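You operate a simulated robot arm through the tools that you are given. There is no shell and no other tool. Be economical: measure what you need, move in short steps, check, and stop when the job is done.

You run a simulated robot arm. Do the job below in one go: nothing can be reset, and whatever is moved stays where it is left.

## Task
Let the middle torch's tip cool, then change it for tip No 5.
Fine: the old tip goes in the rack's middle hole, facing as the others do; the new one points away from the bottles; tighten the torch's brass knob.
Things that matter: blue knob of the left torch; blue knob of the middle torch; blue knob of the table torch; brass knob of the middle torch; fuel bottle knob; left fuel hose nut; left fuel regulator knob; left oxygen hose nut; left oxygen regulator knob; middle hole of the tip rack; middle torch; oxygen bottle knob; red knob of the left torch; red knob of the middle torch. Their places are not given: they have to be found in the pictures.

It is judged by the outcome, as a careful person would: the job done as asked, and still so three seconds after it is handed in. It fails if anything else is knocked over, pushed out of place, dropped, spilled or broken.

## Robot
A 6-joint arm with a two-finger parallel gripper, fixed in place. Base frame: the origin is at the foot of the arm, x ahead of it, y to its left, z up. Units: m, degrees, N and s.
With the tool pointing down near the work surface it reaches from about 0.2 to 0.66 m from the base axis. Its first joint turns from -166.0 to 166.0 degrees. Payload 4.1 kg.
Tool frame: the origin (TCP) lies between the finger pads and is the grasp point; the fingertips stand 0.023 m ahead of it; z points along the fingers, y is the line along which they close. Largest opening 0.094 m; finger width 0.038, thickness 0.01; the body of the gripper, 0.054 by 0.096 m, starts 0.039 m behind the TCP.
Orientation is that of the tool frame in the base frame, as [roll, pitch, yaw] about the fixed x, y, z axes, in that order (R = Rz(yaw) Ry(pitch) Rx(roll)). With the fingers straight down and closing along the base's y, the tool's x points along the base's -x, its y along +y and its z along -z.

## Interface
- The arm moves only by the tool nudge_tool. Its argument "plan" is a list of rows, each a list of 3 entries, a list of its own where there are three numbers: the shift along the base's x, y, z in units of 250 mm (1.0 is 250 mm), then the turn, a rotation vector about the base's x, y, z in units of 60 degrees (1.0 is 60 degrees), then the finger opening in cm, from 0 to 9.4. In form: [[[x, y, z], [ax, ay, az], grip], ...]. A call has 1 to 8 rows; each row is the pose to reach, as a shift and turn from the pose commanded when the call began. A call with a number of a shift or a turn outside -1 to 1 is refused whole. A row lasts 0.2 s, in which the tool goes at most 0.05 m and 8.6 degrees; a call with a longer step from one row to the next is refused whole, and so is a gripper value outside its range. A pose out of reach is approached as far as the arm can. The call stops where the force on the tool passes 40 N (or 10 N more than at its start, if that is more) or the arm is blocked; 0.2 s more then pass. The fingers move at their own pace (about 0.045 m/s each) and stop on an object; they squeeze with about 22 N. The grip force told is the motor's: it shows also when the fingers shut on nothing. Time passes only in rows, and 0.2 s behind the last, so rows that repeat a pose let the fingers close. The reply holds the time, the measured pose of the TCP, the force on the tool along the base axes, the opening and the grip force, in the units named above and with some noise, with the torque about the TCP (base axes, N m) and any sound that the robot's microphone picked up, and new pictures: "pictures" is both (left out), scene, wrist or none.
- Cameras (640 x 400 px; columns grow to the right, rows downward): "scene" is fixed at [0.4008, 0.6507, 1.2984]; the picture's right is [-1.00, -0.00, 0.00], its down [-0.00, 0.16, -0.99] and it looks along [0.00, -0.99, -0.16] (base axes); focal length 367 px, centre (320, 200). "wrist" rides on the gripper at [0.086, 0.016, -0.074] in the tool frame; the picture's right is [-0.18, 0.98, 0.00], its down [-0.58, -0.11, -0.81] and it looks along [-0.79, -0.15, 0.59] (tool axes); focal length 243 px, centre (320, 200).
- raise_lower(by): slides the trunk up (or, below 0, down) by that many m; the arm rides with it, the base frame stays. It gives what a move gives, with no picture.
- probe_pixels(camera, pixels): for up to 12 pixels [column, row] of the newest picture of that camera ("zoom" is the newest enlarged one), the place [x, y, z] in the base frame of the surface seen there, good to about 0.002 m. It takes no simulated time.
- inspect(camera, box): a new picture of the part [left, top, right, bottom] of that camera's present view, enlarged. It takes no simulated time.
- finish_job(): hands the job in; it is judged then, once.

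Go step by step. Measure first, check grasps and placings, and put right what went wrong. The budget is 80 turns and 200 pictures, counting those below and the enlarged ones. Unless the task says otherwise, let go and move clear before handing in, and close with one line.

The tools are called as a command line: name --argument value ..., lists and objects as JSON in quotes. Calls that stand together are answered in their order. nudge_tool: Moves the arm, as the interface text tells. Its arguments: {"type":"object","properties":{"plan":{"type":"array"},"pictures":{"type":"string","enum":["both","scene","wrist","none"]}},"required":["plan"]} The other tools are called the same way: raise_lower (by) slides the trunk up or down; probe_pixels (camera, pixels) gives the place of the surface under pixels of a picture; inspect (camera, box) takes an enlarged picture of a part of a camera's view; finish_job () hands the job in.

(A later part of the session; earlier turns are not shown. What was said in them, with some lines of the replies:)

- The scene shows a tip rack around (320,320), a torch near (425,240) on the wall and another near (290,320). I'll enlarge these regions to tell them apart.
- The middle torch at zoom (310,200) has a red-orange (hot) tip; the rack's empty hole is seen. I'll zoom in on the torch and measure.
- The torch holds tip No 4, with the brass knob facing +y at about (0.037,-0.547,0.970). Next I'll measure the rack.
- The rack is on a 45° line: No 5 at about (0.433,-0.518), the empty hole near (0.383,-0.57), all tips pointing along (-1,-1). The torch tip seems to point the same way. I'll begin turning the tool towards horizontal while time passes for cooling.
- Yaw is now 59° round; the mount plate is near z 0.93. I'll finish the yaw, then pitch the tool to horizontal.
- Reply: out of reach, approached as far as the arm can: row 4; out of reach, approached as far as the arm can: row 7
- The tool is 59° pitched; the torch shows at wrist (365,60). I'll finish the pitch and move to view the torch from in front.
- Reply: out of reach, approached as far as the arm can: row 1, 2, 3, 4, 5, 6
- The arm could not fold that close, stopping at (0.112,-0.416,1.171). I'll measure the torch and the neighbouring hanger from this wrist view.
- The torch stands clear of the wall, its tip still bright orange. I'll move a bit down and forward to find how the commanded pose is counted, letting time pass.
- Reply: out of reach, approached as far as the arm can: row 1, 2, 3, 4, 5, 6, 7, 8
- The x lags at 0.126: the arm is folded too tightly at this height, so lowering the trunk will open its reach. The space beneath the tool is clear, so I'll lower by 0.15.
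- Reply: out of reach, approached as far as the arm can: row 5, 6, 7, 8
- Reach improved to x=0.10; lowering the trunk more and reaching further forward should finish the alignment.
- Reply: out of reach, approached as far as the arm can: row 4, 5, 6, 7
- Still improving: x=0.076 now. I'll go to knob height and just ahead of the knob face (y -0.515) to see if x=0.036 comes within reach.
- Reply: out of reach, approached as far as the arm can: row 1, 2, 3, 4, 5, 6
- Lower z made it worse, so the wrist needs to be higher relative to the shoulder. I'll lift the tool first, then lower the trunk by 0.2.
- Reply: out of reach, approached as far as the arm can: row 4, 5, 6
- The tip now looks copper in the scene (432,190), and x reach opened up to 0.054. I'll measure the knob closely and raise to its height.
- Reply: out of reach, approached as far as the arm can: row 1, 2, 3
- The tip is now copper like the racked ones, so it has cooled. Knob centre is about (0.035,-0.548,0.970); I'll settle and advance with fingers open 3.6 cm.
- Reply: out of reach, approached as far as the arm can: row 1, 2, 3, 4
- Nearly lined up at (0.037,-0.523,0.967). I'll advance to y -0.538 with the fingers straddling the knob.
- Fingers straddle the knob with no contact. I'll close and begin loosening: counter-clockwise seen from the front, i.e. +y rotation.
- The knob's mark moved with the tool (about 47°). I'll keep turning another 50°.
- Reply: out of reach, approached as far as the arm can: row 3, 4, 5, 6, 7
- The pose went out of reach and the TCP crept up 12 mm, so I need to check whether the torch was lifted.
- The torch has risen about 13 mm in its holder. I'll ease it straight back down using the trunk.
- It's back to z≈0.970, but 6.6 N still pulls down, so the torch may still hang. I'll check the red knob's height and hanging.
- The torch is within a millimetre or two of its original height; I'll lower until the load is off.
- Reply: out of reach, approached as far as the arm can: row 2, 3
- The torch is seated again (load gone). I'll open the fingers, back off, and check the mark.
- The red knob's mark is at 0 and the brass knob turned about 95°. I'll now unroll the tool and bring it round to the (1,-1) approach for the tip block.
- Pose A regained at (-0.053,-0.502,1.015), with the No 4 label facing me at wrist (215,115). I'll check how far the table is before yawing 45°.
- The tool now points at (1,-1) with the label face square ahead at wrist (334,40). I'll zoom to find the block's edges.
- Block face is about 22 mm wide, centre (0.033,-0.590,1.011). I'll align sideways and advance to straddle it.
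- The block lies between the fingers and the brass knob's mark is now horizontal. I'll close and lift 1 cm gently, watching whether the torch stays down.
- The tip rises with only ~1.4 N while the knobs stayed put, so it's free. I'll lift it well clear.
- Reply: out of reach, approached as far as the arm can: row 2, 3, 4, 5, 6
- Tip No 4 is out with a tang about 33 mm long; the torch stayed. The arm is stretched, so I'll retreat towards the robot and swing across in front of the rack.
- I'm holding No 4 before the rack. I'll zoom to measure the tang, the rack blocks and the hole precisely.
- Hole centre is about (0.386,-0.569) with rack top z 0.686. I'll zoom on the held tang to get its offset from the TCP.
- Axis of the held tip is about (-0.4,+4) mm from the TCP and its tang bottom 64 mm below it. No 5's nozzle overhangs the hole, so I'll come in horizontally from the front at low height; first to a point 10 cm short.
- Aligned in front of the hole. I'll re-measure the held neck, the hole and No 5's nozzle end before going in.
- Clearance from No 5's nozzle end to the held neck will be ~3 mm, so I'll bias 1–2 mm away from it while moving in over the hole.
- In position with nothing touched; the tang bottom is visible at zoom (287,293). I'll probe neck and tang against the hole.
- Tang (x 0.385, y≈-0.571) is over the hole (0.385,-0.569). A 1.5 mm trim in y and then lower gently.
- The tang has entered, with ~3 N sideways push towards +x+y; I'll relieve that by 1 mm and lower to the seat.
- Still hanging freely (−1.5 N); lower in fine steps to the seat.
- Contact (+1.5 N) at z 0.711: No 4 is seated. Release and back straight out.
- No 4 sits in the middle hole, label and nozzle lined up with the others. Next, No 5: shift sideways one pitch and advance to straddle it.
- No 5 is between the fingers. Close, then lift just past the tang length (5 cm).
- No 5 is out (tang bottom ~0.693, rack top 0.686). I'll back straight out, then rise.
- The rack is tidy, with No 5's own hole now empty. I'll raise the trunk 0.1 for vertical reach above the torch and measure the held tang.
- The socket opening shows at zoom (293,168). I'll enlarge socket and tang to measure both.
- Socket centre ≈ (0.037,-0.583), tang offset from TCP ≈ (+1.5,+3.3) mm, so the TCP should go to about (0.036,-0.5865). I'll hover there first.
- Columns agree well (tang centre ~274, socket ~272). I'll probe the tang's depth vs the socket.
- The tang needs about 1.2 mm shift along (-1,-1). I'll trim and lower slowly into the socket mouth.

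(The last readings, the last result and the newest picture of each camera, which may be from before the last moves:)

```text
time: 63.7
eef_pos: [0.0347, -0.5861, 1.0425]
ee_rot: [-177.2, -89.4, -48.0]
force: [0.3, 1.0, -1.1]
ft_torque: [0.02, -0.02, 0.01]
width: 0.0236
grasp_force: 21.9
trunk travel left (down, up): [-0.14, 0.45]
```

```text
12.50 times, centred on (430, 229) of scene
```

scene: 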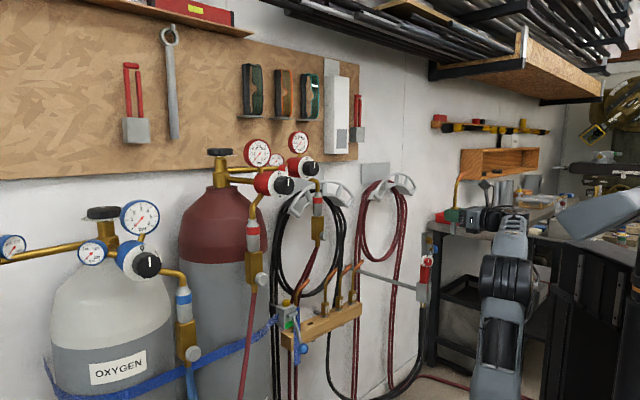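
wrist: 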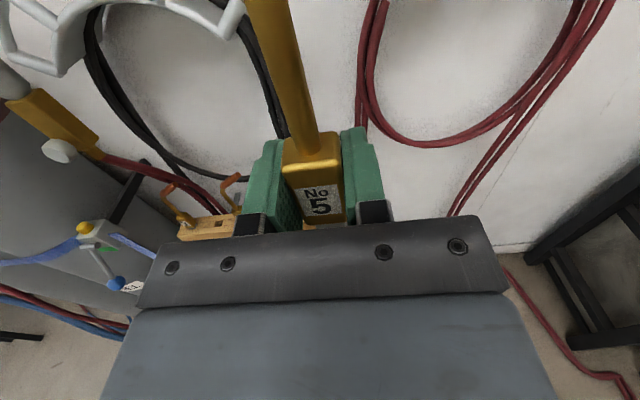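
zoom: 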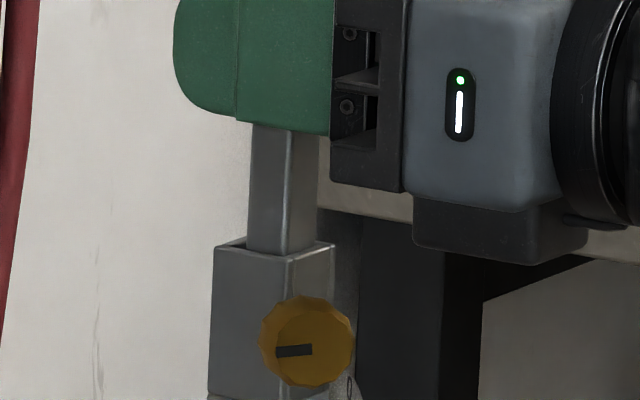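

The tang has entered the socket freely. Continue down to the seat.

nudge_tool --plan '[[[0, 0, -0.03], [0, 0, 0], 0.5], [[0, 0, -0.06], [0, 0, 0], 0.5], [[0, 0, -0.085], [0, 0, 0], 0.5], [[0, 0, -0.1], [0, 0, 0], 0.5], [[0, 0, -0.11], [0, 0, 0], 0.5], [[0, 0, -0.116], [0, 0, 0], 0.5], [[0, 0, -0.12], [0, 0, 0], 0.5], [[0, 0, -0.12], [0, 0, 0], 0.5]]' --pictures "none"

inspect --camera "scene" --box '[414, 210, 446, 242]'

```text
time: 65.5
eef_pos: [0.0348, -0.5859, 1.0132]
ee_rot: [-176.9, -89.4, -48.2]
force: [0.0, -0.7, -1.4]
ft_torque: [-0.02, -0.02, 0.0]
width: 0.0236
grasp_force: 21.8
trunk travel left (down, up): [-0.14, 0.45]
```

```text
12.50 times, centred on (430, 226) of scene
```

zoom: 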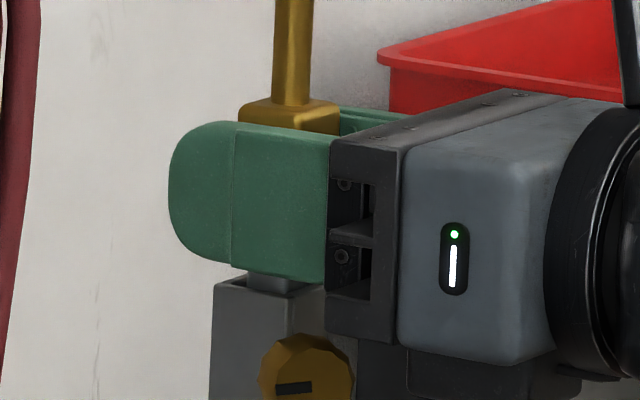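

Nearly down but still hanging (−1.4 N). A few more millimetres until contact.

nudge_tool --plan '[[[0, 0, -0.006], [0, 0, 0], 0.5], [[0, 0, -0.012], [0, 0, 0], 0.5], [[0, 0, -0.016], [0, 0, 0], 0.5], [[0, 0, -0.016], [0, 0, 0], 0.5]]' --pictures "none"

```text
time: 66.5
eef_pos: [0.0342, -0.586, 1.0096]
ee_rot: [177.8, -89.4, -42.9]
force: [0.4, -0.7, 3.5]
ft_torque: [0.0, -0.07, 0.02]
width: 0.0237
grasp_force: 21.6
trunk travel left (down, up): [-0.14, 0.45]
```

Contact of +3.5 N at z 1.0096: seated. Release and back out.

nudge_tool --plan '[[[0, 0, 0], [0, 0, 0], 4], [[0, 0, 0], [0, 0, 0], 4], [[0, 0, 0], [0, 0, 0], 4], [[-0.06, 0.06, 0.0], [0, 0, 0], 4], [[-0.16, 0.16, 0.0], [0, 0, 0], 4], [[-0.28, 0.28, 0.0], [0, 0, 0], 4], [[-0.36, 0.36, 0], [0, 0, 0], 4], [[-0.36, 0.36, 0], [0, 0, 0], 4]]' --pictures "both"

inspect --camera "scene" --box '[400, 175, 460, 275]'

inspect --camera "wrist" --box '[260, 0, 420, 170]'

```text
time: 68.3
eef_pos: [-0.0559, -0.4967, 1.0095]
ee_rot: [-178.4, -89.4, -46.8]
force: [0.8, 0.3, 0.4]
ft_torque: [-0.01, -0.01, 0.01]
width: 0.04
grasp_force: 0.0
trunk travel left (down, up): [-0.14, 0.45]
```

scene: 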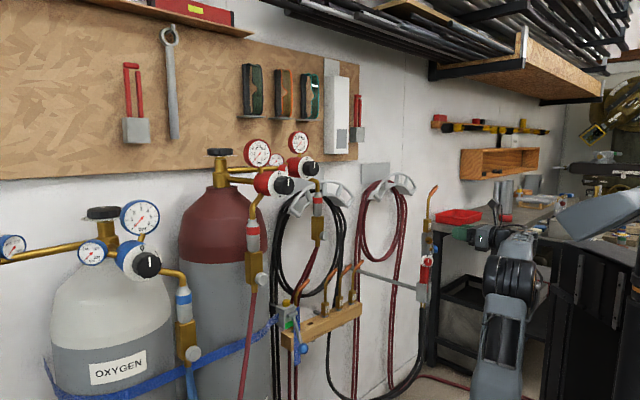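
wrist: 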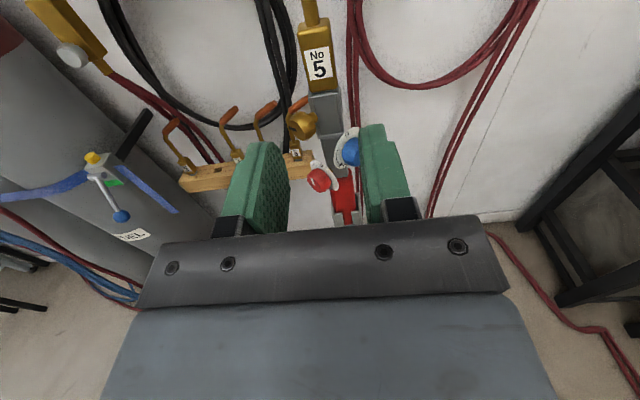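

```text
4.00 times, centred on (430, 225) of scene
```

zoom: 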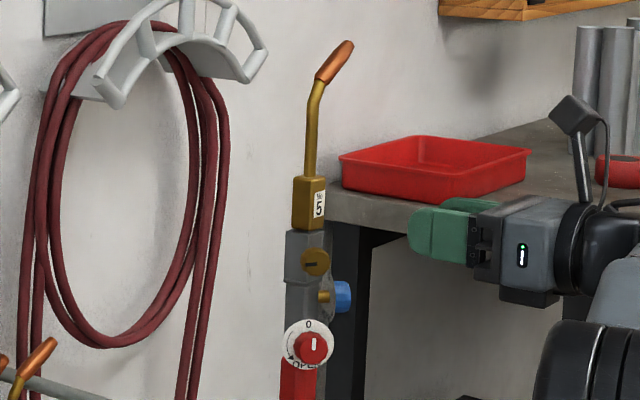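

```text
2.35 times, centred on (340, 85) of wrist
```

zoom: 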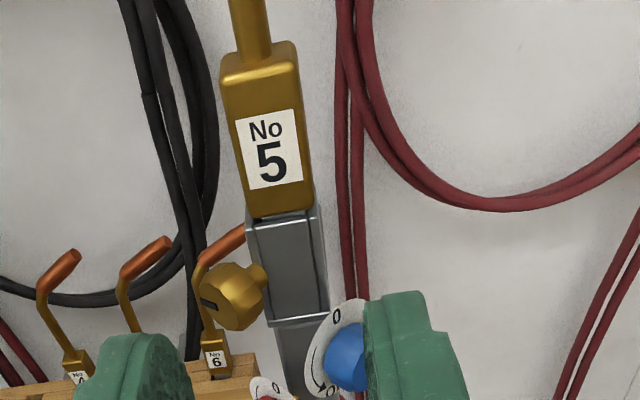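

No 5 is seated in the torch, label out and nozzle away from the bottles, copper (cool). Brass knob mark is horizontal: I'll yaw back to face it, lowering the trunk to the earlier height.

nudge_tool --plan '[[[0, 0.0, 0.05], [0, 0, -0.14], 4], [[0, 0.0, 0.1], [0, 0, -0.28], 4], [[0, 0, 0.15], [0, 0, -0.42], 4], [[0, 0, 0.2], [0, 0, -0.56], 4], [[0, 0, 0.25], [0, 0, -0.7], 4], [[0.0, 0, 0.25], [0, 0, -0.75], 4], [[0.0, 0, 0.25], [0, 0, -0.75], 4]]' --pictures "none"

raise_lower --by -0.1

```text
time: 69.9
eef_pos: [-0.0543, -0.4964, 1.0725]
ee_rot: [-177.9, -89.5, -92.3]
force: [0.3, -0.5, 1.7]
ft_torque: [-0.04, 0.0, 0.02]
width: 0.04
grasp_force: 0.0
trunk travel left (down, up): [-0.14, 0.45]
```

```text
time: 71.2
eef_pos: [-0.0541, -0.4951, 0.9725]
ee_rot: [-177.9, -89.4, -92.3]
force: [-0.3, 0.9, 0.1]
ft_torque: [-0.02, -0.01, 0.01]
width: 0.0399
grasp_force: 0.0
trunk travel left (down, up): [-0.04, 0.55]
```

Pose A at (-0.054,-0.495,0.973). Now roll +47° while moving in front of the knob.

nudge_tool --plan '[[[0.05, -0.01, 0], [0, 0.13, 0], 3.6], [[0.1, -0.02, 0], [0, 0.26, 0], 3.6], [[0.16, -0.03, 0], [0, 0.39, 0], 3.6], [[0.22, -0.04, 0], [0, 0.52, 0], 3.6], [[0.28, -0.05, 0], [0, 0.65, 0], 3.6], [[0.34, -0.06, -0.008], [0, 0.78, 0], 3.6], [[0.358, -0.06, -0.008], [0, 0.78, 0], 3.6], [[0.358, -0.06, -0.008], [0, 0.78, 0], 3.6]]' --pictures "wrist"

inspect --camera "wrist" --box '[200, 60, 460, 240]'

```text
time: 73.0
eef_pos: [0.0333, -0.5108, 0.9707]
ee_rot: [90.4, -43.2, -0.7]
force: [-0.1, 0.6, -0.3]
ft_torque: [-0.01, 0.04, 0.0]
width: 0.0358
grasp_force: 0.1
trunk travel left (down, up): [-0.04, 0.55]
```

wrist: 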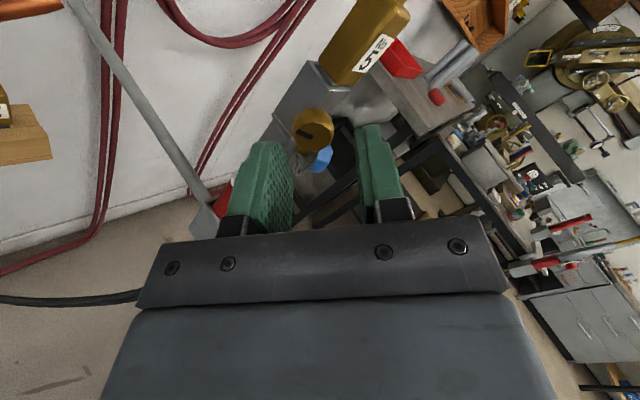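

```text
2.22 times, centred on (330, 150) of wrist
```

zoom: 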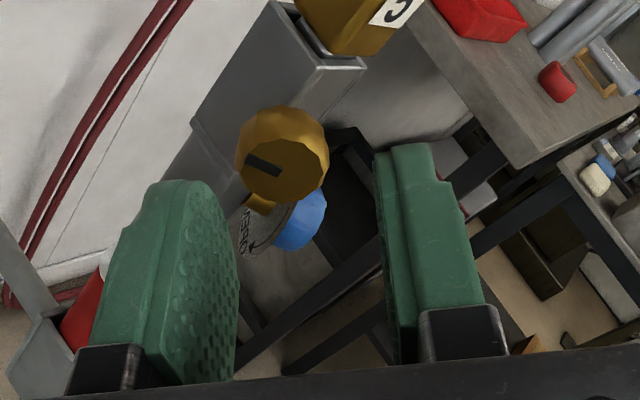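

probe_pixels --camera "zoom" --pixels '[[265, 162], [310, 170], [255, 140], [285, 195], [300, 145], [245, 170]]'

```text
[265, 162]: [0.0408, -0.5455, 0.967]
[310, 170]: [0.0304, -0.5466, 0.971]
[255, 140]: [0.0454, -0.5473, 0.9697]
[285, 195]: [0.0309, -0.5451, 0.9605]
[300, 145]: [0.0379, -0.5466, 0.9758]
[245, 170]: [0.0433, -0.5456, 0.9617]
```

Knob centre is about (0.037,-0.546,0.968). Advance over it and close.

nudge_tool --plan '[[[0.012, -0.03, -0.004], [0, 0, 0], 3.6], [[0.012, -0.07, -0.004], [0, 0, 0], 3.6], [[0.012, -0.1, -0.004], [0, 0, 0], 3.6], [[0.012, -0.1, -0.004], [0, 0, 0], 3.6], [[0.012, -0.1, -0.004], [0, 0, 0], 1.5], [[0.012, -0.1, -0.004], [0, 0, 0], 0.5], [[0.012, -0.1, -0.004], [0, 0, 0], 0.5], [[0.012, -0.1, -0.004], [0, 0, 0], 0.5]]' --pictures "wrist"

```text
time: 74.8
eef_pos: [0.0366, -0.5352, 0.968]
ee_rot: [90.5, -43.3, -0.8]
force: [1.3, -0.4, -0.5]
ft_torque: [0.0, 0.0, 0.01]
width: 0.0228
grasp_force: 21.6
trunk travel left (down, up): [-0.04, 0.55]
```

wrist: 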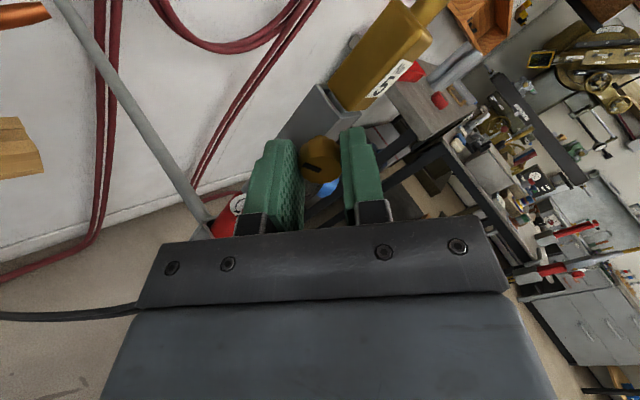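

The knob is gripped (2.28 cm). I'll now tighten clockwise (−y rotation), 50° at first.

nudge_tool --plan '[[[0, 0, 0], [0, -0.13, 0], 0.5], [[0, 0, 0], [0, -0.26, 0], 0.5], [[0, 0, 0], [0, -0.39, 0], 0.5], [[0, 0, 0], [0, -0.52, 0], 0.5], [[0, 0, 0], [0, -0.65, 0], 0.5], [[0, 0, 0], [0, -0.78, 0], 0.5], [[0, 0, 0], [0, -0.9, 0], 0.5], [[0, 0, 0], [0, -0.9, 0], 0.5]]' --pictures "wrist"

```text
time: 76.6
eef_pos: [0.0383, -0.535, 0.9685]
ee_rot: [-94.3, -82.6, -175.8]
force: [-0.6, 0.6, 0.8]
ft_torque: [0.15, 0.01, -0.04]
width: 0.0228
grasp_force: 22.2
trunk travel left (down, up): [-0.04, 0.55]
```

wrist: 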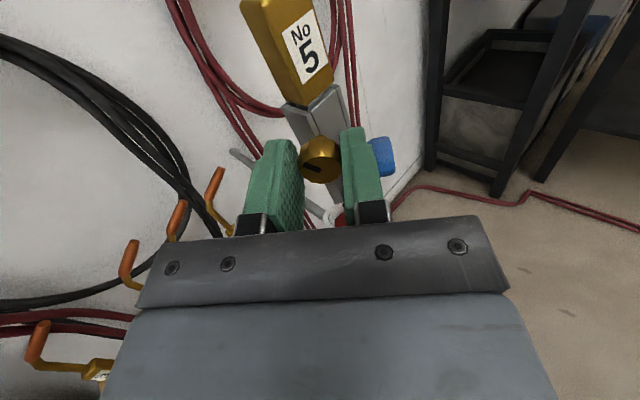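

It turned smoothly by 54°. Continue another 45°, watching torque.

nudge_tool --plan '[[[0, 0, 0], [0, -0.13, 0], 0.5], [[0, 0, 0], [0, -0.26, 0], 0.5], [[0, 0, 0], [0, -0.39, 0], 0.5], [[0, 0, 0], [0, -0.52, 0], 0.5], [[0, 0, 0], [0, -0.65, 0], 0.5], [[0, 0, 0], [0, -0.75, 0], 0.5], [[0, 0, 0], [0, -0.75, 0], 0.5]]' --pictures "both"

inspect --camera "wrist" --box '[220, 60, 440, 240]'

```text
time: 78.2
eef_pos: [0.0391, -0.535, 0.9684]
ee_rot: [-90.7, -37.7, -179.1]
force: [-2.0, -0.7, -1.0]
ft_torque: [0.09, 0.16, -0.02]
width: 0.0232
grasp_force: 22.2
trunk travel left (down, up): [-0.04, 0.55]
```

scene: 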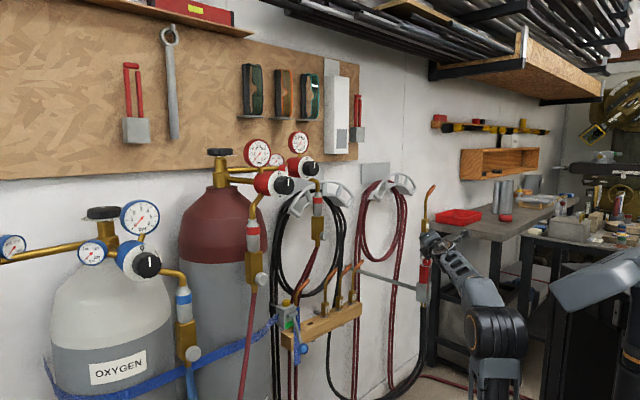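
wrist: 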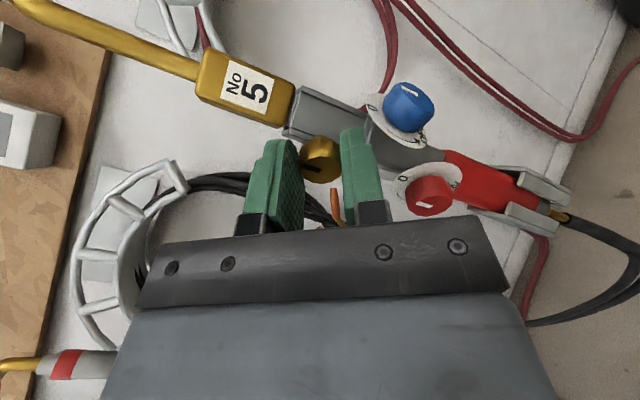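

```text
2.22 times, centred on (330, 150) of wrist
```

zoom: 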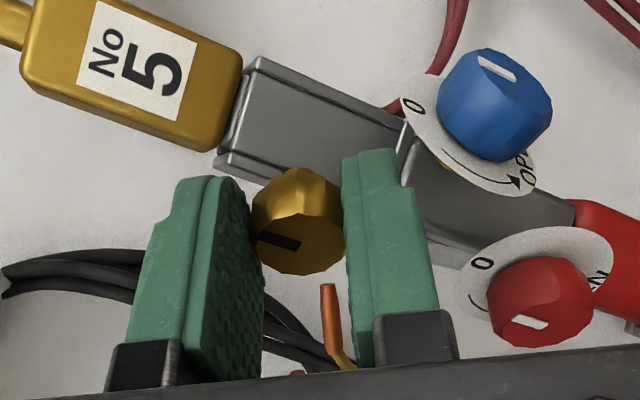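

Resistance is building (torque 0.16 N m) near the original tight position. I'll give a little more until firm.

nudge_tool --plan '[[[0, 0, 0], [0, -0.06, 0], 0.5], [[0, 0, 0], [0, -0.12, 0], 0.5], [[0, 0, 0], [0, -0.18, 0], 0.5], [[0, 0, 0], [0, -0.24, 0], 0.5], [[0, 0, 0], [0, -0.24, 0], 0.5]]' --pictures "wrist"

inspect --camera "wrist" --box '[220, 60, 440, 240]'

```text
time: 79.4
eef_pos: [0.0387, -0.5353, 0.968]
ee_rot: [-90.4, -23.3, -179.4]
force: [-1.4, -0.8, 0.4]
ft_torque: [0.03, 0.17, 0.01]
width: 0.0226
grasp_force: 21.7
trunk travel left (down, up): [-0.04, 0.55]
```

wrist: 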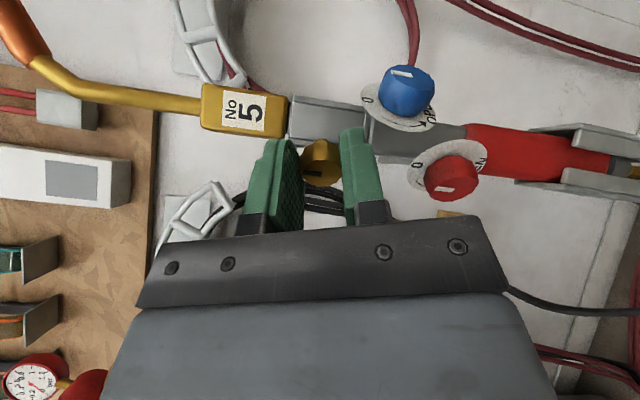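

```text
2.22 times, centred on (330, 150) of wrist
```

zoom: 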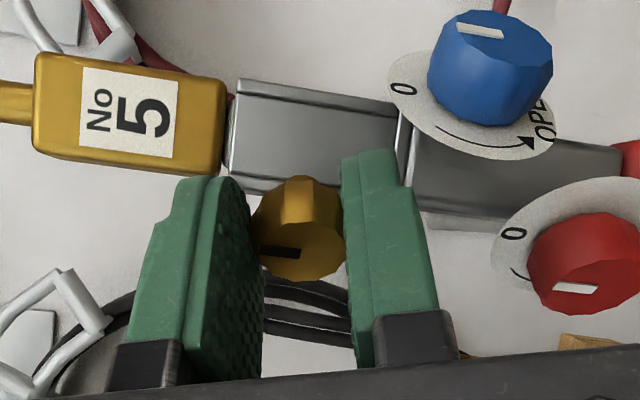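

Torque saturates at 0.17 N m with the fingers slipping and the mark back pointing up: the knob is tight. Release and back away.

nudge_tool --plan '[[[0, 0, 0], [0, 0, 0], 3.6], [[0, 0, 0], [0, 0, 0], 3.6], [[0, 0, 0], [0, 0, 0], 3.6], [[0, 0.05, 0], [0, 0, 0], 3.6], [[0.0, 0.1, 0.0], [0, 0, 0], 3.6], [[-0.12, 0.12, 0.0], [0, 0, 0], 3.6], [[-0.28, 0.14, 0], [0, 0, 0], 3.6], [[-0.44, 0.14, 0], [0, 0, 0], 3.6]]' --pictures "both"

inspect --camera "scene" --box '[405, 178, 450, 310]'

inspect --camera "scene" --box '[412, 215, 444, 275]'

```text
time: 81.2
eef_pos: [-0.0727, -0.5007, 0.9683]
ee_rot: [-90.5, -23.4, -179.4]
force: [0.6, 0.0, 0.1]
ft_torque: [-0.02, 0.0, -0.01]
width: 0.0363
grasp_force: 0.0
trunk travel left (down, up): [-0.04, 0.55]
```

scene: 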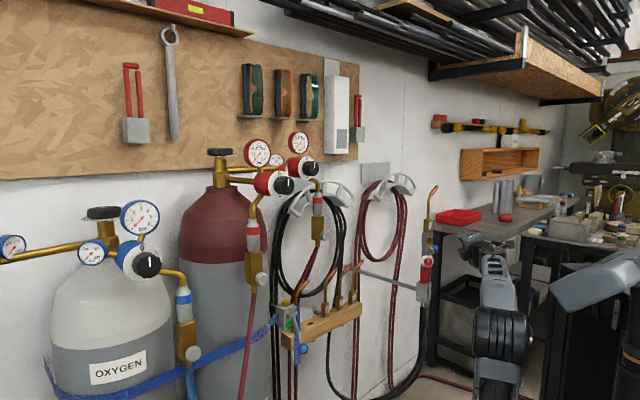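
wrist: 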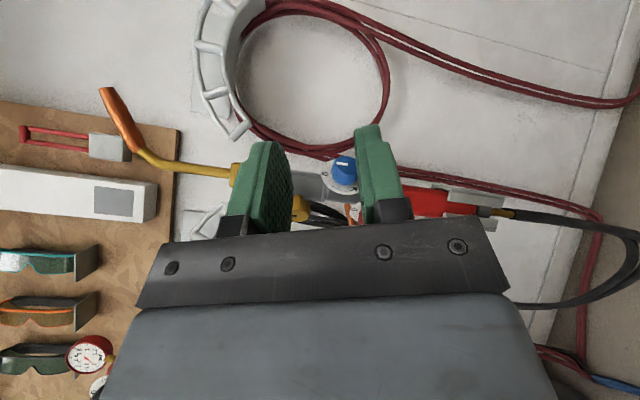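

```text
3.03 times, centred on (428, 244) of scene
```

zoom: 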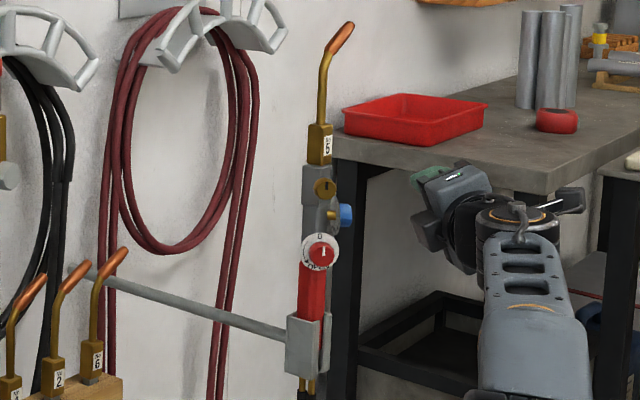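

```text
6.67 times, centred on (428, 245) of scene
```

zoom: 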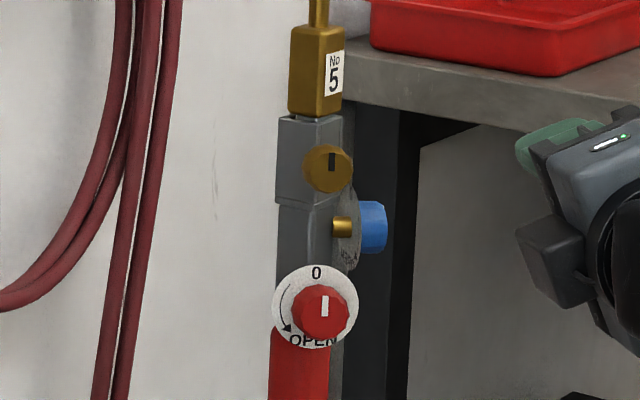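

The knob mark is upright as when tight, No 5 sits in the torch, the red valve is still at 0, and the arm is clear. Handing in.

finish_job

```text
The job is handed in.
```

The middle torch now holds tip No 5, pointing away from the bottles, with its brass knob tightened. I swapped it after the hot tip had faded to copper. The old No 4 tip is in the rack's middle hole, facing as the others do. While loosening the knob the torch lifted about 13 mm in its holder. I lowered it back, and it sits within about 1–2 mm of where it was.
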